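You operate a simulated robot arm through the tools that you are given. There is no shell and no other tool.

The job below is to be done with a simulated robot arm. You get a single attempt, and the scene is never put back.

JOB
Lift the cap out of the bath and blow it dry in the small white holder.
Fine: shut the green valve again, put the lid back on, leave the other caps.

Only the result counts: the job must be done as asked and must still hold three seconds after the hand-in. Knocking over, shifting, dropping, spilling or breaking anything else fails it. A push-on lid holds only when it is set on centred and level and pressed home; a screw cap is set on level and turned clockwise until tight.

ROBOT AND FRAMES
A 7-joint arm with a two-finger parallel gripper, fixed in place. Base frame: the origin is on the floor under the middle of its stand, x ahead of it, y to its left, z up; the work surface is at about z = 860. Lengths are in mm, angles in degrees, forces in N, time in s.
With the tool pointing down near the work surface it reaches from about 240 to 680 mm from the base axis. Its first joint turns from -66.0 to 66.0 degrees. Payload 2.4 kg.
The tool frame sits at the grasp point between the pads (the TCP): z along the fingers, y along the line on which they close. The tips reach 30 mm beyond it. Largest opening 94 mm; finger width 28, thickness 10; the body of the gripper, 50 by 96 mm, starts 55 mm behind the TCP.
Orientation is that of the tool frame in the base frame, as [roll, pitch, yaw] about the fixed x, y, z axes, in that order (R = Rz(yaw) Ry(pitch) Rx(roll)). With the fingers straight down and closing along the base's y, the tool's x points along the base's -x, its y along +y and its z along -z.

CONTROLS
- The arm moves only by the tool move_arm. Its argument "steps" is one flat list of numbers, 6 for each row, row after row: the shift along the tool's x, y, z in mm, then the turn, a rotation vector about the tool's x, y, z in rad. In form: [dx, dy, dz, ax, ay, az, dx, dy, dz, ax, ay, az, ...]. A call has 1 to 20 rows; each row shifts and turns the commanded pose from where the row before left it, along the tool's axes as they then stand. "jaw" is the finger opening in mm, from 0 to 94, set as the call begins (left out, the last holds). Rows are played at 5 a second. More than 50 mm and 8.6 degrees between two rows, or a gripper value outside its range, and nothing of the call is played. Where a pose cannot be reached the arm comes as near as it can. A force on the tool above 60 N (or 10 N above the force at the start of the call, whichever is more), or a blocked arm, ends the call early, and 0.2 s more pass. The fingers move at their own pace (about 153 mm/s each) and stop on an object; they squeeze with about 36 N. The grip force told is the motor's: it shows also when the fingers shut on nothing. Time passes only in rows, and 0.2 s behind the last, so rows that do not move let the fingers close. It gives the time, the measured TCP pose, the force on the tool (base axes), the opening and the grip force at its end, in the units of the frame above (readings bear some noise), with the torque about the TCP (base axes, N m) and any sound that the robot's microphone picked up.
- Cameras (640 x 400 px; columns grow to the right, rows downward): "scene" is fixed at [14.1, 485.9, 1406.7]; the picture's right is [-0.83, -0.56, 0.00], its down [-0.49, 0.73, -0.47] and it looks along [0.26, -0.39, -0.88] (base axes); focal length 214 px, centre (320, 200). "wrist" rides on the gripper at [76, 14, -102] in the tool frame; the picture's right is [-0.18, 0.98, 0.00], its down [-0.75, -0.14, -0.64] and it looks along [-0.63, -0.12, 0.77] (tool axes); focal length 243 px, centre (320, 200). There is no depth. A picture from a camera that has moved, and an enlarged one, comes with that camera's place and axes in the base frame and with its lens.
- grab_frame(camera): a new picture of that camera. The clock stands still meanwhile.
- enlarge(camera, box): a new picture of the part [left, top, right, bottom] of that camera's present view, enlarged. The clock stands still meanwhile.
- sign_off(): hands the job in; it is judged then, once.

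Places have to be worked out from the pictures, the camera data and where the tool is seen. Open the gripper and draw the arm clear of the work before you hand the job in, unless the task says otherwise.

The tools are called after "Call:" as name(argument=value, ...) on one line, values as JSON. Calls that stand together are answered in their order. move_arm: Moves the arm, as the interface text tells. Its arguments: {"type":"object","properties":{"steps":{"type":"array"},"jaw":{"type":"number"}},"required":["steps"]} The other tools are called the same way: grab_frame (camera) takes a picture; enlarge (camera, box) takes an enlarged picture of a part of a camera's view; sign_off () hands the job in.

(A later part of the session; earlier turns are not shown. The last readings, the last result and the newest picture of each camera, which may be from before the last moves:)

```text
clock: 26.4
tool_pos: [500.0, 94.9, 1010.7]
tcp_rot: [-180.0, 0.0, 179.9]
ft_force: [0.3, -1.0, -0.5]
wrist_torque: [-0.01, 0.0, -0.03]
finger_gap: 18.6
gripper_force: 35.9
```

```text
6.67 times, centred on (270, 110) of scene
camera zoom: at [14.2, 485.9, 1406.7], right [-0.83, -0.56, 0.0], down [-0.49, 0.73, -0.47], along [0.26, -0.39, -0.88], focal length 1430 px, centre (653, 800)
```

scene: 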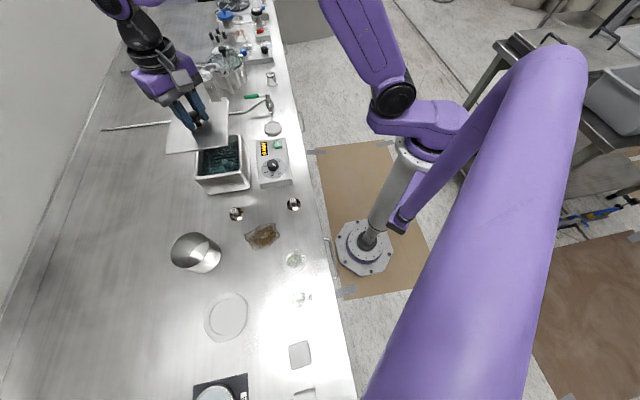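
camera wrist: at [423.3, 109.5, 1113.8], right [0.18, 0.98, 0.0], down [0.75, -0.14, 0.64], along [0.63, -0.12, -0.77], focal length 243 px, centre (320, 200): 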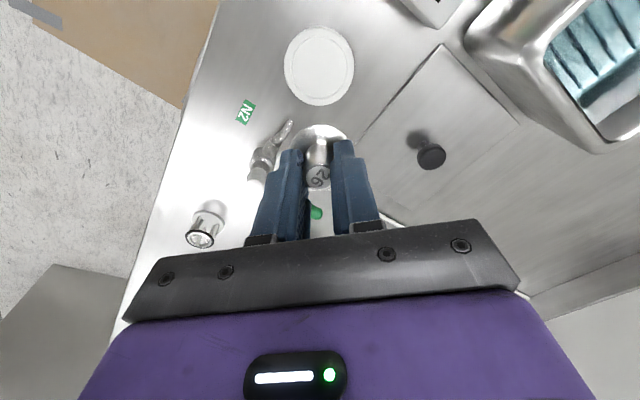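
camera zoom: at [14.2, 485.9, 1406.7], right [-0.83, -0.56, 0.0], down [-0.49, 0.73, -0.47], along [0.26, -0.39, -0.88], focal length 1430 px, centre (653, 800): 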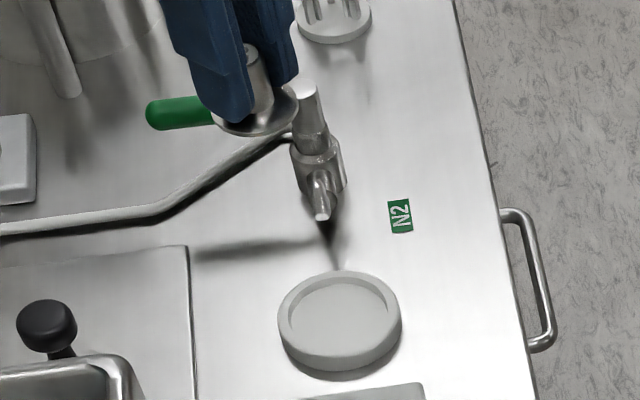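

The holder's recess (51 mm inside, flange 41 mm) is centred near (470, 100.6) once the small scene-camera bias seen on the held cap is taken out. I move over it and lower to about 15 mm above.

Call:
move_arm(steps=[15.1, 2.8, 0, 0, 0, 0, 15.1, 2.8, 0, 0, 0, 0, 0, 0, 25, 0, 0, 0, 0, 0, 25, 0, 0, 0, 0, 0, 20, 0, 0, 0, 0, 0, 15, 0, 0, 0, 0, 0, 0, 0, 0, 0], jaw=0)

Call:
grab_frame(camera="wrist")

Call:
enlarge(camera="wrist", box=[240, 90, 400, 210])

Call:
enlarge(camera="scene", box=[240, 80, 300, 140])

```text
clock: 28.0
tool_pos: [469.9, 101.9, 925.7]
tcp_rot: [180.0, -0.1, -180.0]
ft_force: [0.4, -0.3, -0.7]
wrist_torque: [-0.03, 0.0, -0.01]
finger_gap: 18.6
gripper_force: 36.5
```

```text
taken
camera wrist: at [393.6, 116.0, 1028.5], right [0.18, 0.98, 0.0], down [0.75, -0.14, 0.64], along [0.63, -0.12, -0.77], focal length 243 px, centre (320, 200)
```

wrist: 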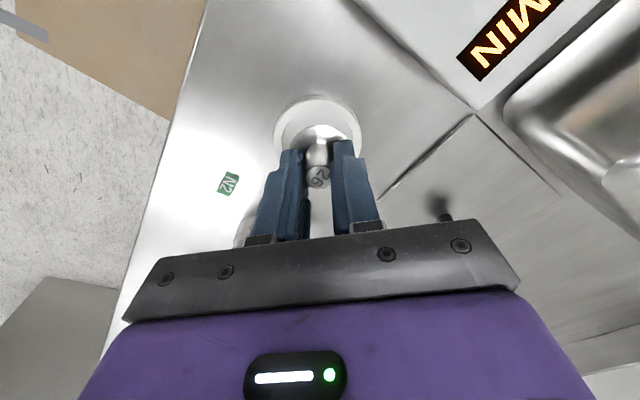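

```text
3.33 times, centred on (320, 150) of wrist
camera zoom: at [393.6, 116.0, 1028.5], right [0.18, 0.98, 0.0], down [0.75, -0.14, 0.64], along [0.63, -0.12, -0.77], focal length 809 px, centre (320, 367)
```

zoom: 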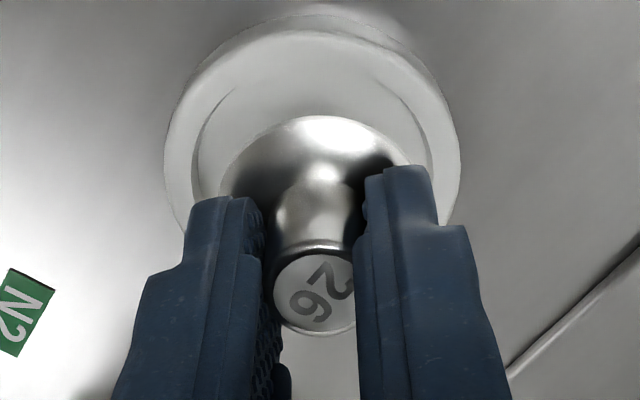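

```text
6.67 times, centred on (270, 110) of scene
camera zoom: at [14.1, 485.9, 1406.7], right [-0.83, -0.56, 0.0], down [-0.49, 0.73, -0.47], along [0.26, -0.39, -0.88], focal length 1430 px, centre (653, 800)
```

zoom: 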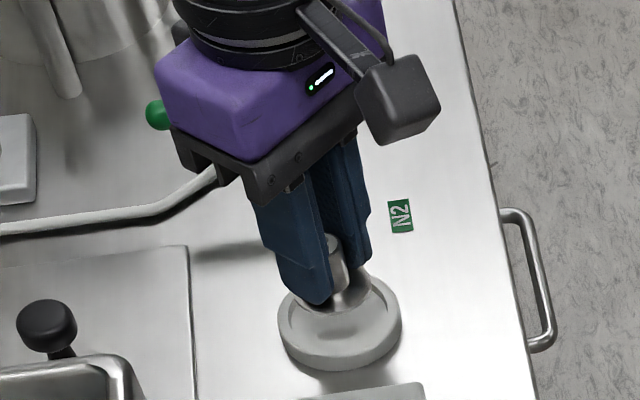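

The cap hangs over the recess, about 1.5 mm off towards +y. I correct that and lower in small rows, watching the force.

Call:
move_arm(steps=[0, -1.5, 5, 0, 0, 0, 0, 0, 5, 0, 0, 0, 0, 0, 4, 0, 0, 0, 0, 0, 0, 0, 0, 0], jaw=0)

Call:
enlarge(camera="wrist", box=[240, 90, 400, 210])

Call:
enlarge(camera="scene", box=[250, 110, 290, 140])

```text
clock: 29.0
tool_pos: [468.5, 99.5, 911.4]
tcp_rot: [179.9, -0.1, -179.8]
ft_force: [1.0, 0.2, -0.7]
wrist_torque: [-0.01, 0.0, -0.03]
finger_gap: 18.5
gripper_force: 36.0
```

```text
3.33 times, centred on (320, 150) of wrist
camera zoom: at [393.1, 114.4, 1014.2], right [0.18, 0.98, 0.0], down [0.75, -0.14, 0.64], along [0.63, -0.12, -0.77], focal length 809 px, centre (320, 367)
```

zoom: 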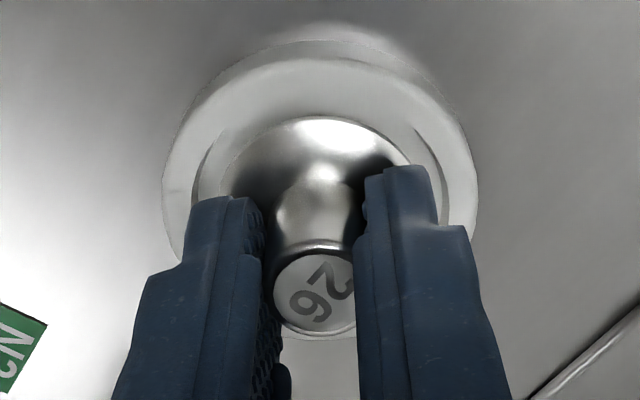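

```text
13.33 times, centred on (270, 125) of scene
camera zoom: at [14.1, 485.9, 1406.7], right [-0.83, -0.56, 0.0], down [-0.49, 0.73, -0.47], along [0.26, -0.39, -0.88], focal length 2860 px, centre (987, 1200)
```

zoom: 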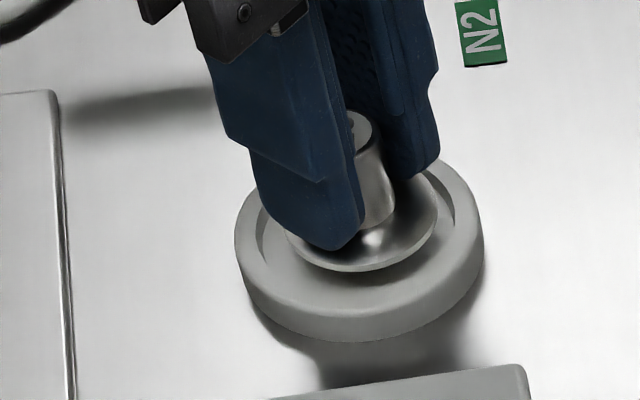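

The flange is centred over the recess and just at rim height. I lower by 1 mm rows to find contact.

Call:
move_arm(steps=[0, 0, 1, 0, 0, 0, 0, 0, 1, 0, 0, 0, 0, 0, 1, 0, 0, 0], jaw=0)

Call:
enlarge(camera="scene", box=[250, 110, 290, 140])

```text
clock: 29.8
tool_pos: [469.4, 100.6, 908.8]
tcp_rot: [180.0, -0.1, 180.0]
ft_force: [-0.5, 0.8, -1.0]
wrist_torque: [-0.04, -0.01, -0.02]
finger_gap: 18.6
gripper_force: 35.6
```

```text
13.33 times, centred on (270, 125) of scene
camera zoom: at [14.1, 485.9, 1406.7], right [-0.83, -0.56, 0.0], down [-0.49, 0.73, -0.47], along [0.26, -0.39, -0.88], focal length 2860 px, centre (987, 1200)
```

zoom: 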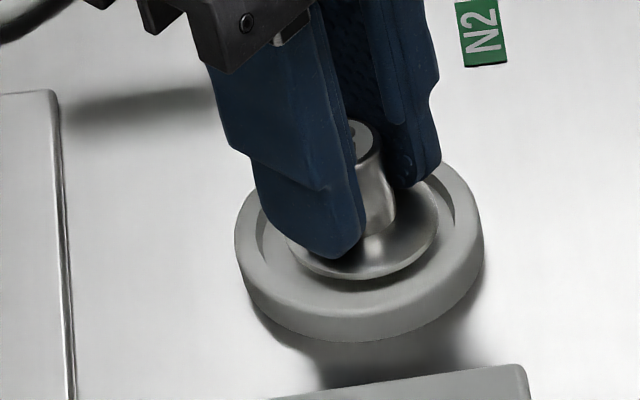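

Call:
move_arm(steps=[0, 0, 1, 0, 0, 0, 0, 0, 1, 0, 0, 0], jaw=0)

```text
clock: 30.4
tool_pos: [469.9, 98.9, 907.3]
tcp_rot: [-179.9, 0.0, -180.0]
ft_force: [0.3, 0.7, -0.1]
wrist_torque: [-0.01, 0.03, 0.01]
finger_gap: 18.2
gripper_force: 35.5
```

No contact yet at z ≈ 906. I go on by 1 mm rows.

Call:
move_arm(steps=[0, 0, 1, 0, 0, 0, 0, 0, 0.7, 0, 0, 0], jaw=0)

Call:
enlarge(camera="scene", box=[250, 110, 290, 140])

```text
clock: 31.0
tool_pos: [469.6, 99.4, 905.5]
tcp_rot: [-180.0, 0.0, 180.0]
ft_force: [1.2, -0.1, -1.2]
wrist_torque: [-0.03, 0.0, -0.02]
finger_gap: 18.4
gripper_force: 36.5
```

```text
13.33 times, centred on (270, 125) of scene
camera zoom: at [14.1, 485.9, 1406.7], right [-0.83, -0.56, 0.0], down [-0.49, 0.73, -0.47], along [0.26, -0.39, -0.88], focal length 2860 px, centre (987, 1200)
```

zoom: 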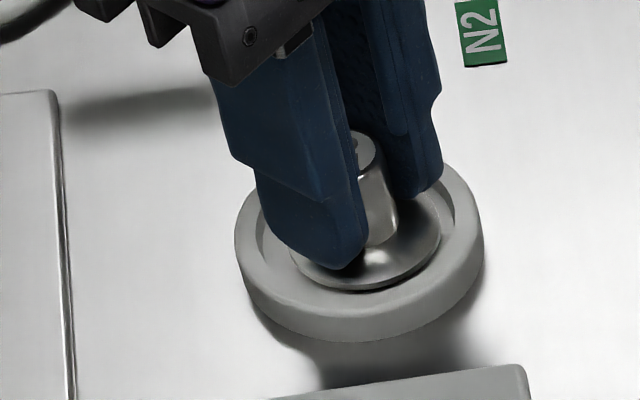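

Call:
move_arm(steps=[0, 0, 0.7, 0, 0, 0, 0, 0, 0.7, 0, 0, 0], jaw=0)

```text
clock: 31.6
tool_pos: [469.9, 100.3, 904.3]
tcp_rot: [-180.0, 0.0, -179.9]
ft_force: [0.5, -0.2, -1.1]
wrist_torque: [-0.01, -0.03, 0.0]
finger_gap: 18.6
gripper_force: 35.7
```

Still free; I lower a little more.

Call:
move_arm(steps=[0, 0, 0.8, 0, 0, 0, 0, 0, 0.8, 0, 0, 0], jaw=0)

Call:
enlarge(camera="scene", box=[250, 110, 290, 140])

```text
clock: 32.2
tool_pos: [468.3, 99.5, 901.1]
tcp_rot: [180.0, 0.0, -180.0]
ft_force: [-3.5, -0.3, 12.5]
wrist_torque: [-0.04, 0.11, 0.02]
finger_gap: 18.7
gripper_force: 36.3
```

```text
13.33 times, centred on (270, 125) of scene
camera zoom: at [13.9, 485.9, 1406.7], right [-0.83, -0.56, 0.0], down [-0.49, 0.73, -0.47], along [0.26, -0.39, -0.88], focal length 2860 px, centre (987, 1200)
```

zoom: 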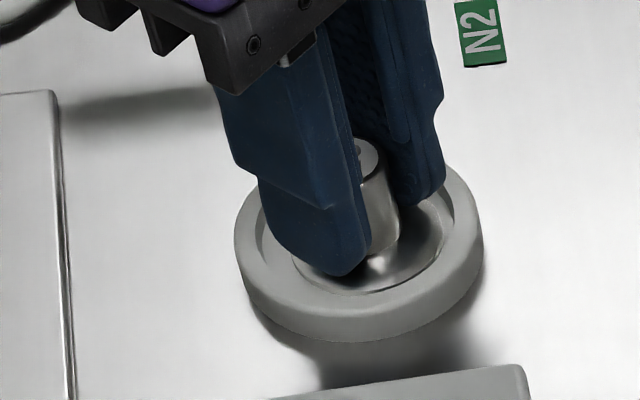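

The cap has landed on the recess floor (about 13 N). I ease off half a millimetre and open the jaw.

Call:
move_arm(steps=[0, 0, -0.6, 0, 0, 0, 0, 0, 0, 0, 0, 0], jaw=0)

Call:
move_arm(steps=[0, 0, 0, 0, 0, 0, 0, 0, 0, 0, 0, 0], jaw=38)

Call:
enlarge(camera="wrist", box=[240, 90, 400, 210])

Call:
enlarge(camera="scene", box=[250, 110, 290, 140])

```text
clock: 32.8
tool_pos: [470.5, 100.2, 902.9]
tcp_rot: [-180.0, 0.0, 180.0]
ft_force: [-0.3, -0.7, 6.1]
wrist_torque: [-0.01, 0.02, 0.02]
finger_gap: 18.6
gripper_force: 36.3
```

```text
clock: 33.4
tool_pos: [470.6, 99.7, 901.9]
tcp_rot: [179.9, 0.0, 180.0]
ft_force: [0.0, -0.1, -0.1]
wrist_torque: [0.02, -0.01, -0.02]
finger_gap: 38.2
gripper_force: 0.0
```

```text
3.33 times, centred on (320, 150) of wrist
camera zoom: at [393.0, 114.2, 1005.4], right [0.18, 0.98, 0.0], down [0.75, -0.14, 0.64], along [0.63, -0.12, -0.77], focal length 809 px, centre (320, 367)
```

zoom: 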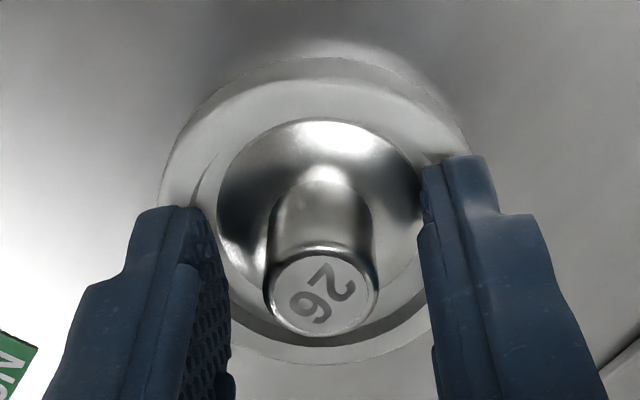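

```text
13.33 times, centred on (270, 125) of scene
camera zoom: at [14.1, 485.9, 1406.7], right [-0.83, -0.56, 0.0], down [-0.49, 0.73, -0.47], along [0.26, -0.39, -0.88], focal length 2860 px, centre (987, 1200)
```

zoom: 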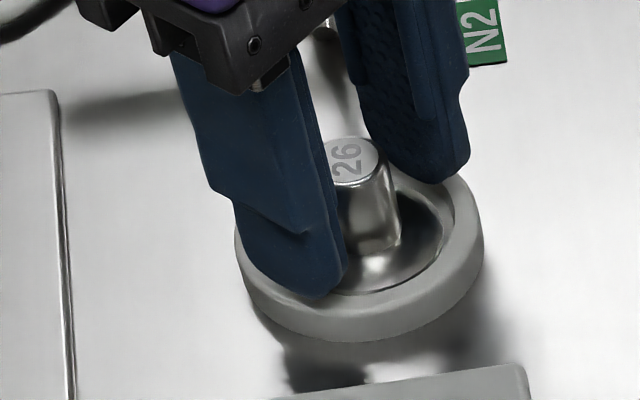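

The cap stands in the holder recess, released. I raise the arm straight up and take pictures of the valve.

Call:
move_arm(steps=[0, 0, -5, 0, 0, 0, 0, 0, -10, 0, 0, 0, 0, 0, -25, 0, 0, 0, 0, 0, -35, 0, 0, 0, 0, 0, -35, 0, 0, 0, 0, 0, -35, 0, 0, 0], jaw=38)

Call:
grab_frame(camera="wrist")

Call:
enlarge(camera="scene", box=[240, 80, 300, 140])

```text
clock: 34.8
tool_pos: [469.0, 99.7, 1047.8]
tcp_rot: [180.0, -0.1, -180.0]
ft_force: [0.5, 0.1, -0.4]
wrist_torque: [-0.07, 0.0, 0.0]
finger_gap: 38.1
gripper_force: 0.1
```

```text
taken
camera wrist: at [392.3, 114.0, 1151.5], right [0.18, 0.98, 0.0], down [0.75, -0.14, 0.64], along [0.63, -0.12, -0.77], focal length 243 px, centre (320, 200)
```

wrist: 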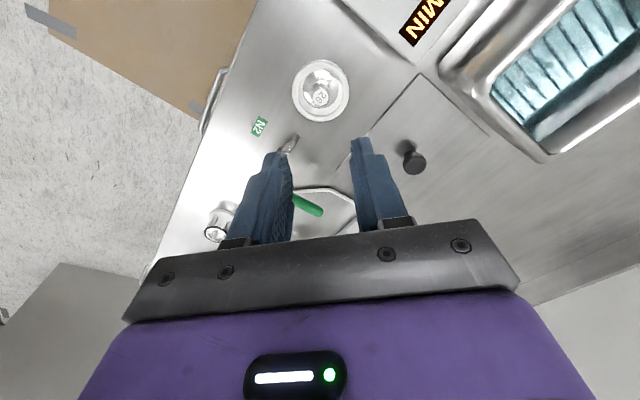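

```text
6.67 times, centred on (270, 110) of scene
camera zoom: at [14.1, 485.9, 1406.7], right [-0.83, -0.56, 0.0], down [-0.49, 0.73, -0.47], along [0.26, -0.39, -0.88], focal length 1430 px, centre (653, 800)
```

zoom: 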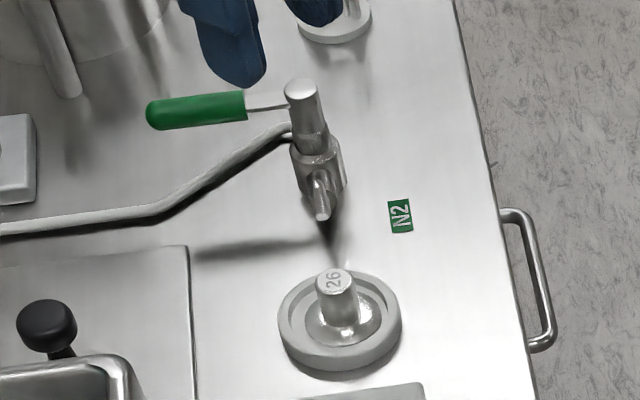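

The cap 26 stands centred in the holder. Now I look closer at the valve: I move the wrist camera behind the handle at a safe height to measure the stem, handle and pipe heights.

Call:
move_arm(steps=[-30, -13, 12, 0, 0, 0, -30, -13, 12, 0, 0, 0, -30, -13, 13, 0, 0, 0, 0, 0, 0, 0, 0, 0], jaw=94)

Call:
grab_frame(camera="wrist")

Call:
enlarge(camera="wrist", box=[220, 60, 420, 220])

Call:
enlarge(camera="scene", box=[235, 80, 295, 130])

```text
clock: 35.8
tool_pos: [561.0, 60.1, 1010.1]
tcp_rot: [-180.0, -0.1, 180.0]
ft_force: [0.0, 1.3, -1.0]
wrist_torque: [0.01, 0.0, 0.02]
finger_gap: 94.1
gripper_force: 0.1
```

```text
taken
camera wrist: at [483.8, 75.0, 1113.8], right [0.18, 0.98, 0.0], down [0.75, -0.14, 0.64], along [0.63, -0.12, -0.77], focal length 243 px, centre (320, 200)
```

wrist: 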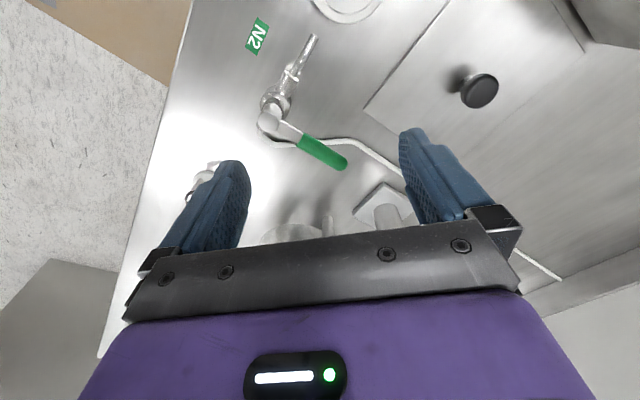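

```text
2.50 times, centred on (320, 140) of wrist
camera zoom: at [483.8, 75.0, 1113.8], right [0.18, 0.98, 0.0], down [0.75, -0.14, 0.64], along [0.63, -0.12, -0.77], focal length 606 px, centre (320, 350)
```

zoom: 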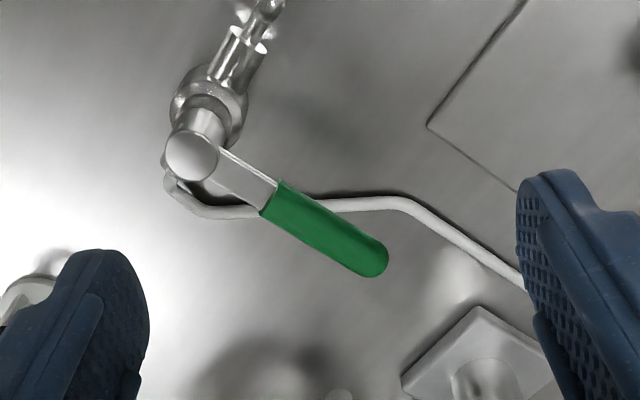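

```text
8.00 times, centred on (265, 105) of scene
camera zoom: at [14.1, 485.9, 1406.7], right [-0.83, -0.56, 0.0], down [-0.49, 0.73, -0.47], along [0.26, -0.39, -0.88], focal length 1716 px, centre (760, 960)
```

zoom: 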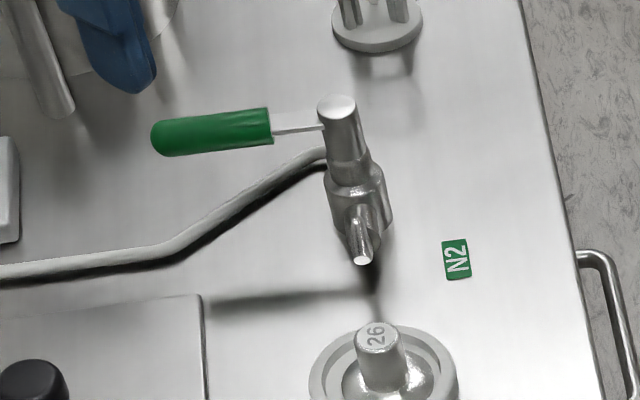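

The stem is at about (552, 20), the handle's axis at z ≈ 914 pointing at 45°, 81 mm long, and the pipe stays low on the bench. I close the jaw and place the closed fingers beside the handle on its far (+x −y) side, tips at about z = 900.

Call:
move_arm(steps=[-25.1, -13.3, 0, 0, 0, 0, -25.1, -13.3, 0, 0, 0, 0, 0, 0, 25, 0, 0, 0, 0, 0, 15, 0, 0, 0, 0, 0, 0, 0, 0, 0], jaw=0)

Call:
grab_frame(camera="wrist")

Call:
enlarge(camera="scene", box=[215, 60, 295, 130])

```text
clock: 37.0
tool_pos: [609.5, 33.8, 972.4]
tcp_rot: [180.0, 0.0, 180.0]
ft_force: [0.0, 0.7, 0.2]
wrist_torque: [-0.02, 0.02, -0.02]
finger_gap: 0.1
gripper_force: 33.3
```

```text
taken
camera wrist: at [533.7, 48.9, 1074.0], right [0.18, 0.98, 0.0], down [0.75, -0.14, 0.64], along [0.63, -0.12, -0.77], focal length 243 px, centre (320, 200)
```

wrist: 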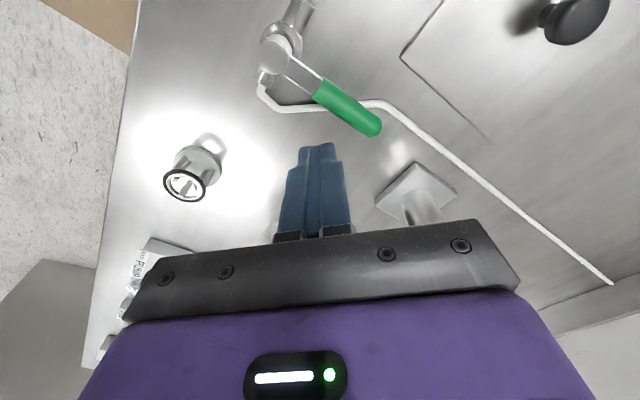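

```text
5.71 times, centred on (255, 95) of scene
camera zoom: at [14.1, 485.9, 1406.7], right [-0.83, -0.56, 0.0], down [-0.49, 0.73, -0.47], along [0.26, -0.39, -0.88], focal length 1226 px, centre (691, 800)
```

zoom: 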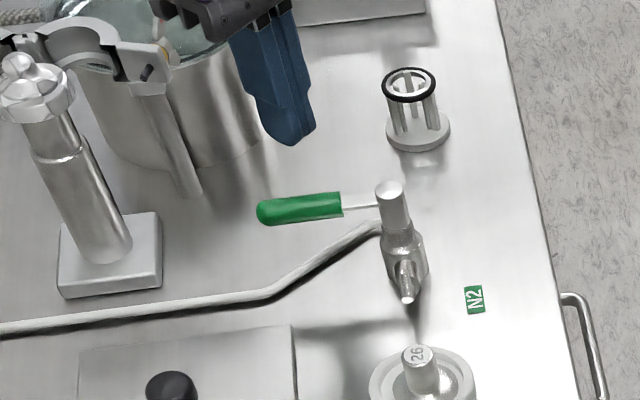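

The closed fingers are beside the handle with clear space to the pot and the vial stand. I go down to TCP z = 930.

Call:
move_arm(steps=[0, 0, 15, 0, 0, 0, 0, 0, 15, 0, 0, 0, 0, 0, 10, 0, 0, 0, 0, 0, 0, 0, 0, 0], jaw=0)

Call:
grab_frame(camera="wrist")

Call:
enlarge(camera="scene", box=[215, 60, 295, 130])

```text
clock: 38.0
tool_pos: [610.5, 32.9, 931.0]
tcp_rot: [180.0, -0.1, -180.0]
ft_force: [0.4, -0.2, -0.6]
wrist_torque: [0.02, 0.0, 0.02]
finger_gap: 0.0
gripper_force: 32.9
```

```text
taken
camera wrist: at [533.7, 48.8, 1034.0], right [0.18, 0.98, 0.0], down [0.75, -0.14, 0.64], along [0.63, -0.12, -0.77], focal length 243 px, centre (320, 200)
```

wrist: 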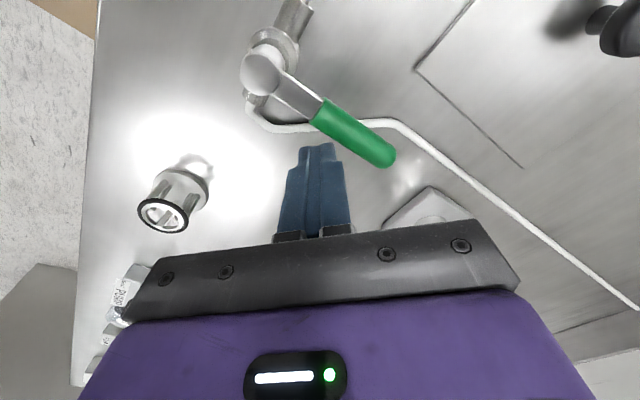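

```text
5.71 times, centred on (255, 95) of scene
camera zoom: at [14.1, 485.9, 1406.7], right [-0.83, -0.56, 0.0], down [-0.49, 0.73, -0.47], along [0.26, -0.39, -0.88], focal length 1226 px, centre (691, 800)
```

zoom: 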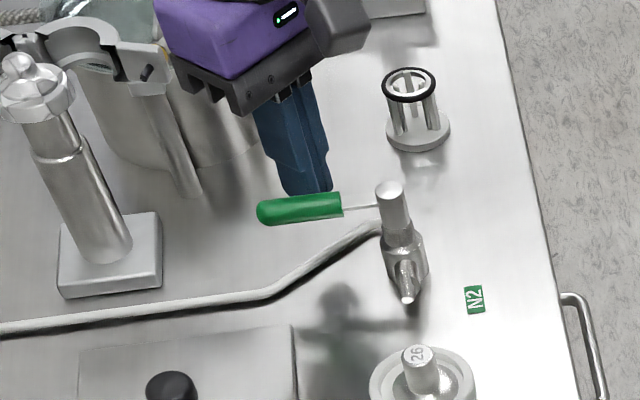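

The fingers are about 8 mm from the handle's far side. I push gently a short way towards the nozzle side and read the force and sound.

Call:
move_arm(steps=[2.5, 3.75, 0, 0, 0, 0, 2.5, 3.75, 0, 0, 0, 0, 2.2, 4.45, 0, 0, 0, 0, 2.2, 4.45, 0, 0, 0, 0], jaw=0)

Call:
grab_frame(camera="wrist")

Call:
enlarge(camera="scene", box=[215, 60, 295, 130])

```text
clock: 39.0
tool_pos: [606.3, 38.1, 932.2]
tcp_rot: [-179.7, 1.1, 179.3]
ft_force: [35.2, -35.0, -9.7]
wrist_torque: [-0.75, -0.82, 0.11]
finger_gap: 0.3
gripper_force: 33.4
```

```text
taken
camera wrist: at [528.2, 55.2, 1033.5], right [0.2, 0.98, 0.0], down [0.74, -0.15, 0.66], along [0.64, -0.13, -0.76], focal length 243 px, centre (320, 200)
```

wrist: 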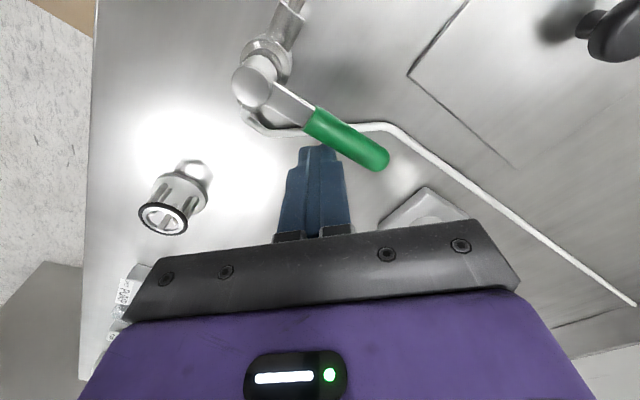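

```text
5.71 times, centred on (255, 95) of scene
camera zoom: at [15.3, 485.0, 1407.0], right [-0.83, -0.56, 0.0], down [-0.49, 0.73, -0.47], along [0.26, -0.39, -0.88], focal length 1226 px, centre (691, 800)
```

zoom: 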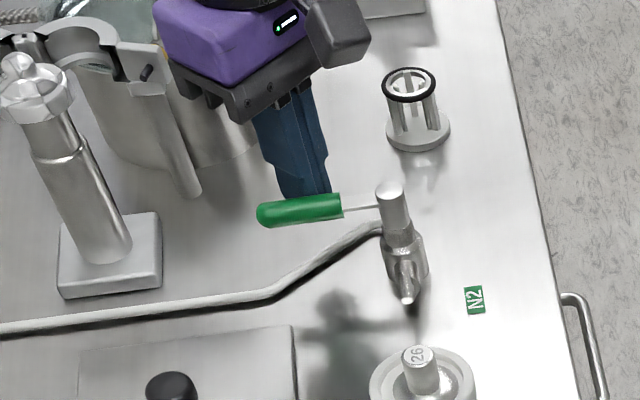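

The handle did not yield in that direction (about 50 N at contact): that is its stop, so it must open the other way. I back off at once, rise over the handle and go to its other side.

Call:
move_arm(steps=[-4.4, -8.9, 0, 0, 0, 0, -5, -7.5, 0, 0, 0, 0, 0, 0, -15, 0, 0, 0, 0, 0, -30, 0, 0, 0], jaw=0)

Call:
grab_frame(camera="wrist")

Call:
enlarge(camera="scene", box=[215, 60, 295, 130])

```text
clock: 40.0
tool_pos: [609.9, 35.7, 974.9]
tcp_rot: [179.9, -0.1, -179.8]
ft_force: [-0.1, 0.7, 0.3]
wrist_torque: [0.0, 0.0, -0.02]
finger_gap: 0.0
gripper_force: 33.8
```

```text
taken
camera wrist: at [532.6, 50.2, 1078.2], right [0.18, 0.98, 0.0], down [0.76, -0.14, 0.64], along [0.63, -0.12, -0.77], focal length 243 px, centre (320, 200)
```

wrist: 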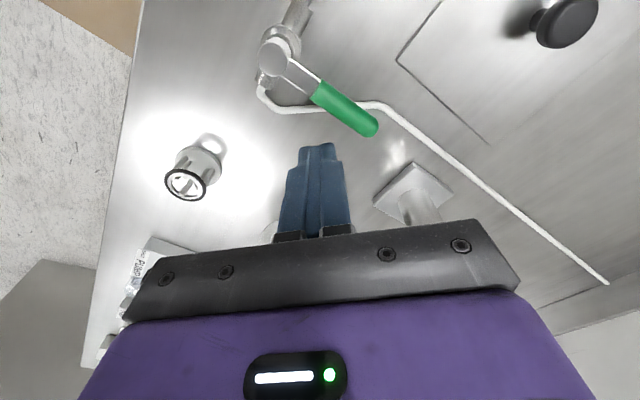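

```text
5.71 times, centred on (255, 95) of scene
camera zoom: at [14.1, 485.9, 1406.7], right [-0.83, -0.56, 0.0], down [-0.49, 0.73, -0.47], along [0.26, -0.39, -0.88], focal length 1226 px, centre (691, 800)
```

zoom: 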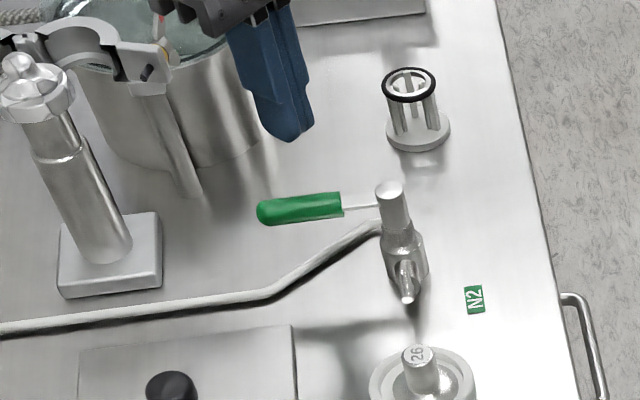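

The handle is unchanged. I cross over it at z = 975 to its nozzle side and lower beside it.

Call:
move_arm(steps=[21.6, 22.3, 0, 0, 0, 0, 21.6, 22.3, 0, 0, 0, 0, 0, 0, 20, 0, 0, 0, 0, 0, 21, 0, 0, 0, 0, 0, 0, 0, 0, 0], jaw=0)

Call:
grab_frame(camera="wrist")

Call:
enlarge(camera="scene", box=[215, 60, 295, 130])

```text
clock: 41.2
tool_pos: [567.3, 78.7, 934.1]
tcp_rot: [-180.0, 0.0, -179.9]
ft_force: [0.3, 0.6, 0.5]
wrist_torque: [0.04, 0.02, 0.0]
finger_gap: 0.2
gripper_force: 33.1
```

```text
taken
camera wrist: at [490.5, 93.3, 1037.4], right [0.18, 0.98, 0.0], down [0.75, -0.14, 0.64], along [0.63, -0.12, -0.77], focal length 243 px, centre (320, 200)
```

wrist: 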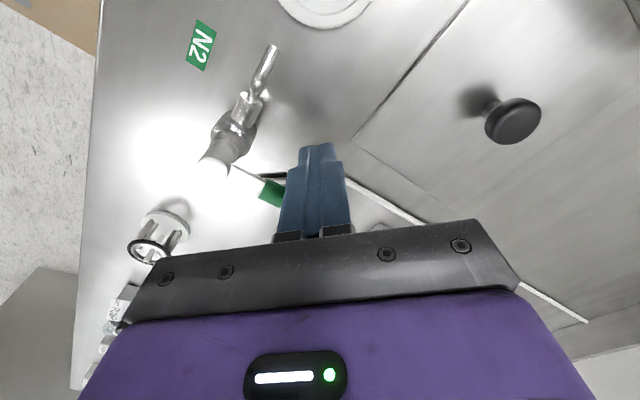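

```text
5.71 times, centred on (255, 95) of scene
camera zoom: at [14.1, 485.9, 1406.7], right [-0.83, -0.56, 0.0], down [-0.49, 0.73, -0.47], along [0.26, -0.39, -0.88], focal length 1226 px, centre (691, 800)
```

zoom: 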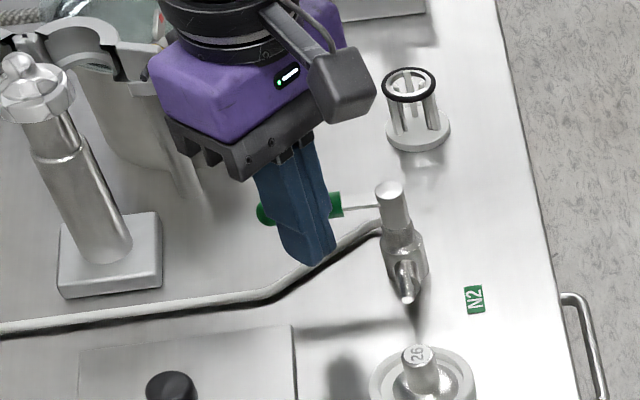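

The fingers are now on the nozzle side of the handle, about 7 mm away. I push gently the other way a short distance and read force and sound.

Call:
move_arm(steps=[-2.9, -2.9, 0, 0, 0, 0, -2.9, -2.9, 0, 0, 0, 0, -3, -1.5, 0, 0, 0, 0, -3, -1.5, 0, 0, 0, 0, -2.9, -1.5, 0, 0, 0, 0], jaw=0)

Call:
grab_frame(camera="wrist")

Call:
enlarge(camera="scene", box=[215, 60, 295, 130])

```text
clock: 42.4
tool_pos: [580.6, 69.0, 933.6]
tcp_rot: [-180.0, 0.0, 180.0]
ft_force: [-1.1, -0.3, -1.0]
wrist_torque: [0.0, 0.03, -0.01]
finger_gap: 0.0
gripper_force: 33.1
```

```text
taken
camera wrist: at [505.0, 82.9, 1037.7], right [0.18, 0.98, 0.0], down [0.75, -0.14, 0.64], along [0.63, -0.12, -0.77], focal length 243 px, centre (320, 200)
```

wrist: 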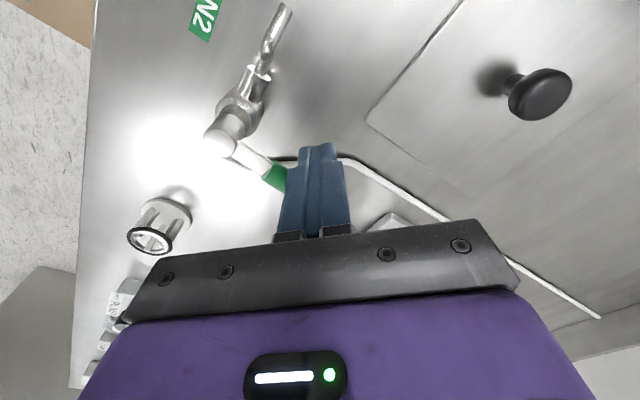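

```text
5.71 times, centred on (255, 95) of scene
camera zoom: at [14.1, 485.9, 1406.7], right [-0.83, -0.56, 0.0], down [-0.49, 0.73, -0.47], along [0.26, -0.39, -0.88], focal length 1226 px, centre (691, 800)
```

zoom: 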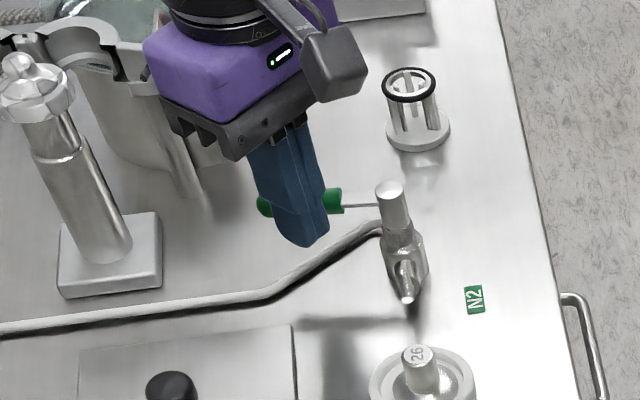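

There is no resistance so far and no sound. I carry on along the arc in small rows, and then look again.

Call:
move_arm(steps=[-4, -2.9, 0, 0, 0, 0, -4, -2.9, 0, 0, 0, 0, -3.4, -3.5, 0, 0, 0, 0, -3.4, -3.6, 0, 0, 0, 0], jaw=0)

Call:
grab_frame(camera="wrist")

Call:
enlarge(camera="scene", box=[215, 60, 295, 130])

```text
clock: 43.4
tool_pos: [597.4, 56.0, 934.7]
tcp_rot: [179.9, 0.0, 179.9]
ft_force: [-1.0, 0.3, -0.3]
wrist_torque: [0.01, 0.01, 0.0]
finger_gap: 0.0
gripper_force: 32.5
```

```text
taken
camera wrist: at [519.7, 70.5, 1037.6], right [0.18, 0.98, 0.0], down [0.75, -0.14, 0.64], along [0.63, -0.12, -0.77], focal length 243 px, centre (320, 200)
```

wrist: 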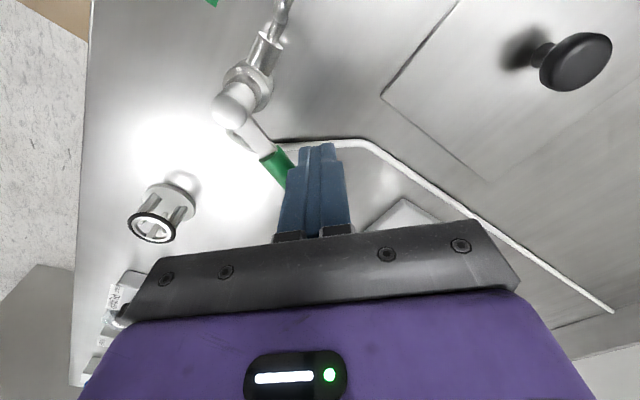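

```text
5.71 times, centred on (255, 95) of scene
camera zoom: at [14.1, 485.9, 1406.6], right [-0.83, -0.56, 0.0], down [-0.49, 0.73, -0.47], along [0.26, -0.39, -0.88], focal length 1226 px, centre (691, 800)
```

zoom: 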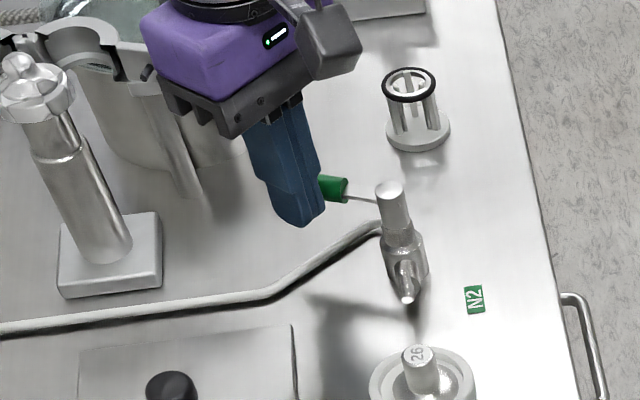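

The handle is turning now with hardly any force, clockwise seen from above. I follow the arc on.

Call:
move_arm(steps=[-2.8, -4.1, 0, 0, 0, 0, -2.7, -4.1, 0, 0, 0, 0, -2, -4.5, 0, 0, 0, 0, -2, -4.5, 0, 0, 0, 0, -1.2, -4.8, 0, 0, 0, 0, -1.2, -4.9, 0, 0, 0, 0], jaw=0)

Call:
grab_frame(camera="wrist")

Call:
enlarge(camera="scene", box=[215, 60, 295, 130])

```text
clock: 44.8
tool_pos: [607.8, 29.4, 935.0]
tcp_rot: [-180.0, 0.1, 179.9]
ft_force: [-2.0, 0.6, -1.1]
wrist_torque: [0.05, 0.01, -0.04]
finger_gap: 0.0
gripper_force: 32.9
```

```text
taken
camera wrist: at [531.9, 43.2, 1037.8], right [0.18, 0.98, 0.0], down [0.75, -0.14, 0.64], along [0.63, -0.12, -0.77], focal length 243 px, centre (320, 200)
```

wrist: 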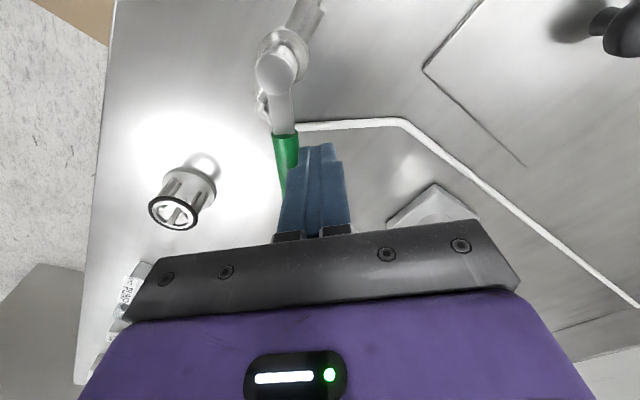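

```text
5.71 times, centred on (255, 95) of scene
camera zoom: at [14.1, 485.9, 1406.6], right [-0.83, -0.56, 0.0], down [-0.49, 0.73, -0.47], along [0.26, -0.39, -0.88], focal length 1226 px, centre (691, 800)
```

zoom: 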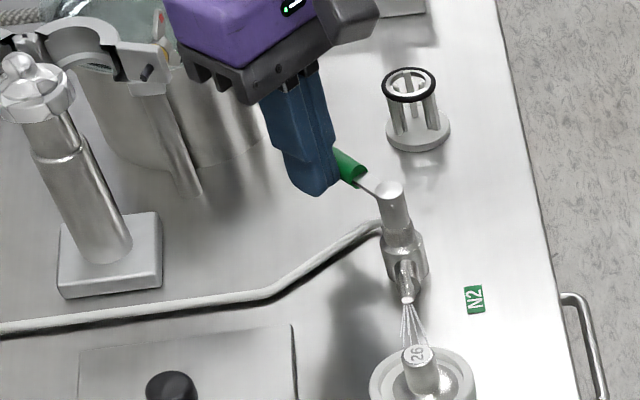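

Gas jets now show between the nozzle and the cap, with the handle about two thirds turned. I push on towards fully open, in line with the nozzle, watching for the stop.

Call:
move_arm(steps=[-0.3, -4.9, 0, 0, 0, 0, -0.3, -5, 0, 0, 0, 0, 0.5, -4.9, 0, 0, 0, 0, 0.5, -4.9, 0, 0, 0, 0], jaw=0)

Call:
grab_frame(camera="wrist")

Call:
enlarge(camera="scene", box=[215, 60, 295, 130])

```text
clock: 45.8
tool_pos: [608.6, 9.2, 935.5]
tcp_rot: [180.0, 0.0, -180.0]
ft_force: [-0.5, 1.8, 0.5]
wrist_torque: [0.03, 0.0, 0.0]
finger_gap: 0.1
gripper_force: 32.8
```

```text
taken
camera wrist: at [531.5, 23.6, 1037.6], right [0.18, 0.98, 0.0], down [0.75, -0.14, 0.64], along [0.63, -0.12, -0.77], focal length 243 px, centre (320, 200)
```

wrist: 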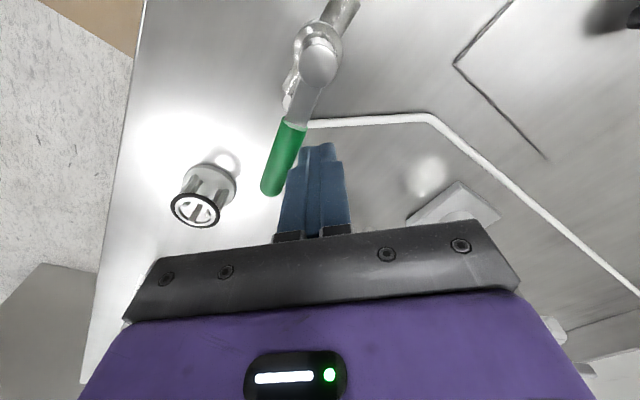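

```text
5.71 times, centred on (255, 95) of scene
camera zoom: at [14.1, 485.9, 1406.6], right [-0.83, -0.56, 0.0], down [-0.49, 0.73, -0.47], along [0.26, -0.39, -0.88], focal length 1226 px, centre (691, 800)
```

zoom: 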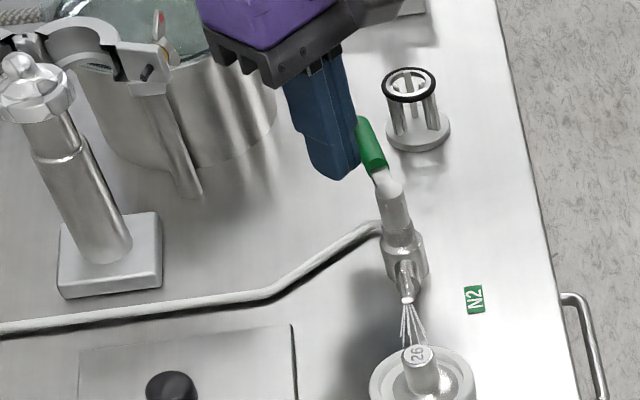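

Gas flows and the handle is nearly in line. I go the last few degrees and watch for the stop.

Call:
move_arm(steps=[0.9, -3, 0, 0, 0, 0, 0.9, -3, 0, 0, 0, 0], jaw=0)

Call:
enlarge(camera="scene", box=[215, 60, 295, 130])

```text
clock: 46.4
tool_pos: [605.5, 2.5, 934.9]
tcp_rot: [180.0, 0.0, -180.0]
ft_force: [-0.1, 1.8, -0.3]
wrist_torque: [0.07, 0.0, -0.01]
finger_gap: 0.2
gripper_force: 33.1
```

```text
5.71 times, centred on (255, 95) of scene
camera zoom: at [14.1, 485.9, 1406.6], right [-0.83, -0.56, 0.0], down [-0.49, 0.73, -0.47], along [0.26, -0.39, -0.88], focal length 1226 px, centre (691, 800)
```

zoom: 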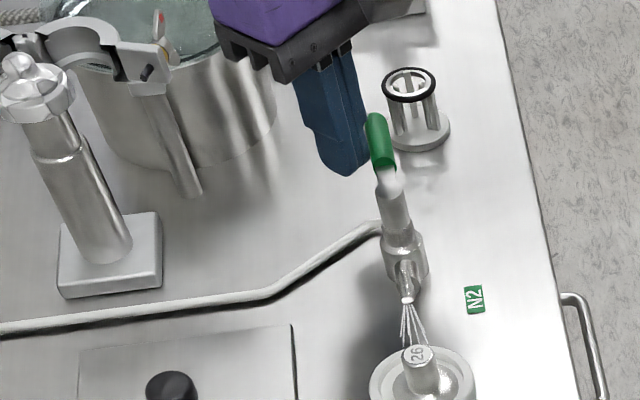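

The valve stands open, in line with the nozzle, and gas plays on the cap. I back the fingers off, rise, and go to look at the cap from above while it dries.

Call:
move_arm(steps=[-4.2, 4.2, 0, 0, 0, 0, 0, 0, -20, 0, 0, 0, 0, 0, -40, 0, 0, 0, 27.5, 21.8, -4, 0, 0, 0, 27.5, 21.8, -4, 0, 0, 0, 27.5, 21.8, -4, 0, 0, 0, 27.5, 21.8, -4, 0, 0, 0, 0, 0, 0, 0, 0, 0], jaw=0)

Call:
enlarge(camera="wrist", box=[240, 10, 400, 130])

Call:
enlarge(camera="scene", box=[250, 90, 290, 140])

```text
clock: 48.2
tool_pos: [499.0, 94.5, 1010.6]
tcp_rot: [-180.0, -0.1, 180.0]
ft_force: [-0.4, -0.8, 0.2]
wrist_torque: [0.01, 0.02, -0.03]
finger_gap: 0.0
gripper_force: 32.6
```

```text
3.33 times, centred on (320, 70) of wrist
camera zoom: at [422.6, 108.6, 1113.5], right [0.18, 0.98, 0.0], down [0.75, -0.14, 0.64], along [0.63, -0.12, -0.77], focal length 809 px, centre (320, 633)
```

zoom: 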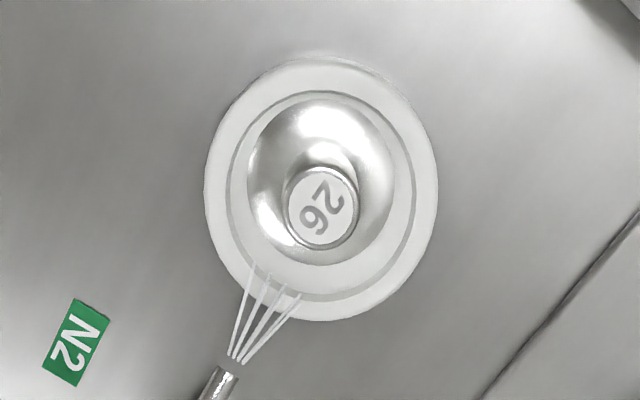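

```text
8.00 times, centred on (270, 115) of scene
camera zoom: at [14.1, 485.9, 1406.7], right [-0.83, -0.56, 0.0], down [-0.49, 0.73, -0.47], along [0.26, -0.39, -0.88], focal length 1716 px, centre (720, 880)
```

zoom: 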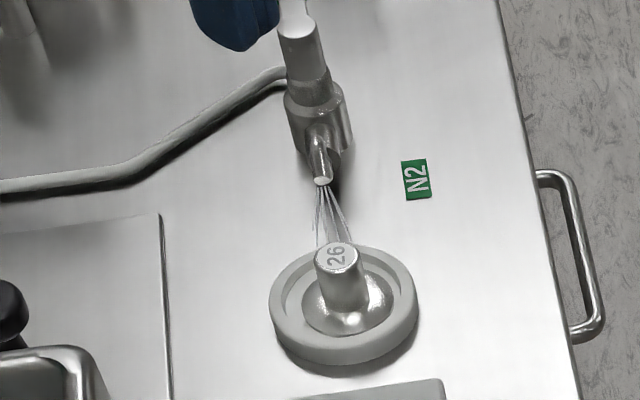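

Gas plays on the cap, and some wet glints still show on the flange. I wait four seconds and look again.

Call:
move_arm(steps=[0, 0, 0, 0, 0, 0, 0, 0, 0, 0, 0, 0, 0, 0, 0, 0, 0, 0, 0, 0, 0, 0, 0, 0, 0, 0, 0, 0, 0, 0, 0, 0, 0, 0, 0, 0, 0, 0, 0, 0, 0, 0, 0, 0, 0, 0, 0, 0, 0, 0, 0, 0, 0, 0, 0, 0, 0, 0, 0, 0, 0, 0, 0, 0, 0, 0, 0, 0, 0, 0, 0, 0, 0, 0, 0, 0, 0, 0, 0, 0, 0, 0, 0, 0, 0, 0, 0, 0, 0, 0, 0, 0, 0, 0, 0, 0, 0, 0, 0, 0, 0, 0, 0, 0, 0, 0, 0, 0, 0, 0, 0, 0, 0, 0, 0, 0, 0, 0, 0, 0], jaw=0)

Call:
enlarge(camera="scene", box=[255, 105, 290, 135])

Call:
enlarge(camera="wrist", box=[270, 20, 370, 110])

```text
clock: 52.4
tool_pos: [500.8, 94.5, 1010.9]
tcp_rot: [-180.0, -0.1, -179.9]
ft_force: [-0.3, -0.2, 0.8]
wrist_torque: [0.02, -0.02, -0.01]
finger_gap: 0.0
gripper_force: 32.6
```

```text
13.33 times, centred on (272, 120) of scene
camera zoom: at [14.1, 485.9, 1406.7], right [-0.83, -0.56, 0.0], down [-0.49, 0.73, -0.47], along [0.26, -0.39, -0.88], focal length 2860 px, centre (953, 1267)
```

zoom: 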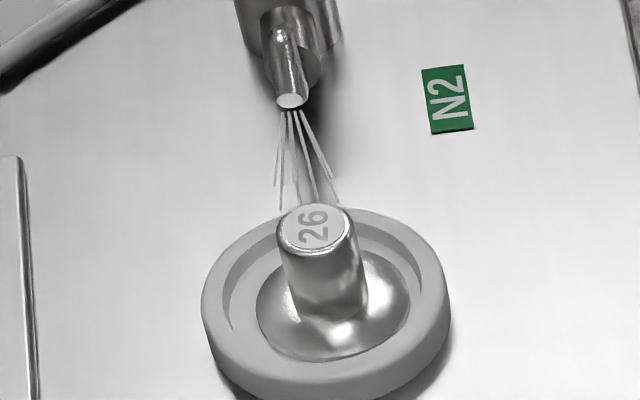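

```text
4.44 times, centred on (320, 65) of wrist
camera zoom: at [422.9, 108.3, 1113.5], right [0.18, 0.98, 0.0], down [0.75, -0.14, 0.64], along [0.63, -0.12, -0.77], focal length 1078 px, centre (320, 800)
```

zoom: 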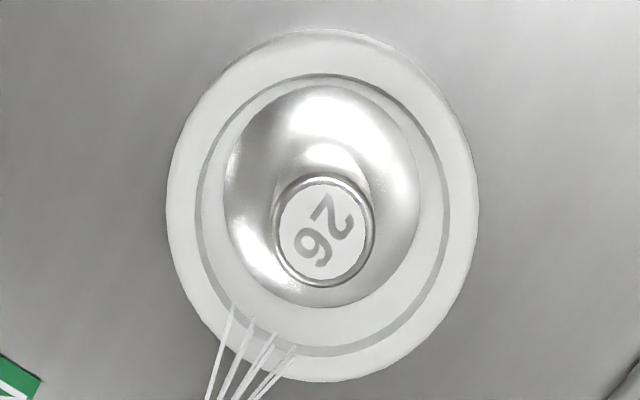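

The flange looks smoother than before. I let the gas play on for another four seconds and compare again.

Call:
move_arm(steps=[0, 0, 0, 0, 0, 0, 0, 0, 0, 0, 0, 0, 0, 0, 0, 0, 0, 0, 0, 0, 0, 0, 0, 0, 0, 0, 0, 0, 0, 0, 0, 0, 0, 0, 0, 0, 0, 0, 0, 0, 0, 0, 0, 0, 0, 0, 0, 0, 0, 0, 0, 0, 0, 0, 0, 0, 0, 0, 0, 0, 0, 0, 0, 0, 0, 0, 0, 0, 0, 0, 0, 0, 0, 0, 0, 0, 0, 0, 0, 0, 0, 0, 0, 0, 0, 0, 0, 0, 0, 0, 0, 0, 0, 0, 0, 0, 0, 0, 0, 0, 0, 0, 0, 0, 0, 0, 0, 0, 0, 0, 0, 0, 0, 0, 0, 0, 0, 0, 0, 0], jaw=0)

Call:
enlarge(camera="scene", box=[255, 105, 290, 135])

Call:
enlarge(camera="wrist", box=[270, 20, 370, 110])

```text
clock: 56.6
tool_pos: [499.4, 94.8, 1011.3]
tcp_rot: [180.0, 0.0, 179.9]
ft_force: [-0.2, 0.3, -0.1]
wrist_torque: [-0.02, -0.01, 0.01]
finger_gap: 0.0
gripper_force: 33.1
```

```text
13.33 times, centred on (272, 120) of scene
camera zoom: at [14.1, 485.9, 1406.7], right [-0.83, -0.56, 0.0], down [-0.49, 0.73, -0.47], along [0.26, -0.39, -0.88], focal length 2860 px, centre (953, 1267)
```

zoom: 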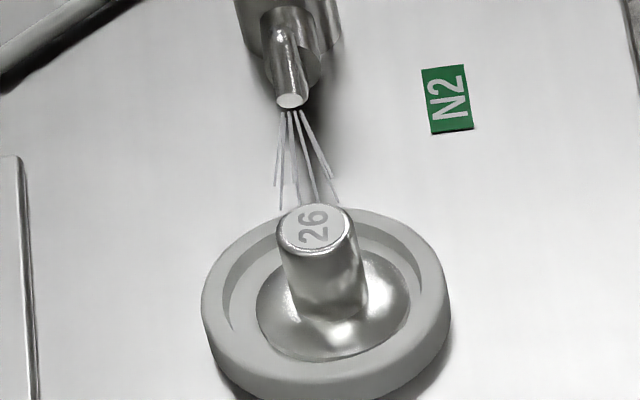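

```text
4.44 times, centred on (320, 65) of wrist
camera zoom: at [422.9, 108.3, 1113.5], right [0.18, 0.98, 0.0], down [0.75, -0.14, 0.64], along [0.63, -0.12, -0.77], focal length 1078 px, centre (320, 800)
```

zoom: 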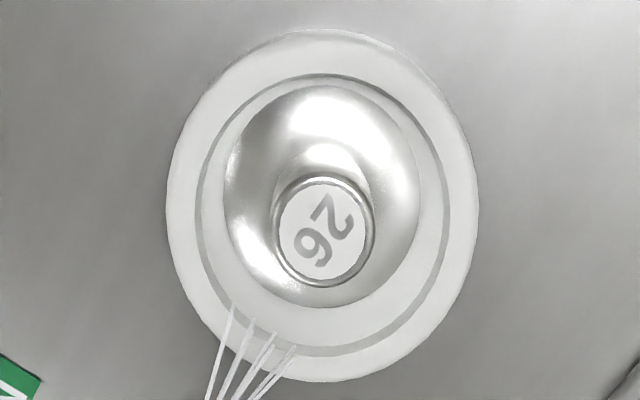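

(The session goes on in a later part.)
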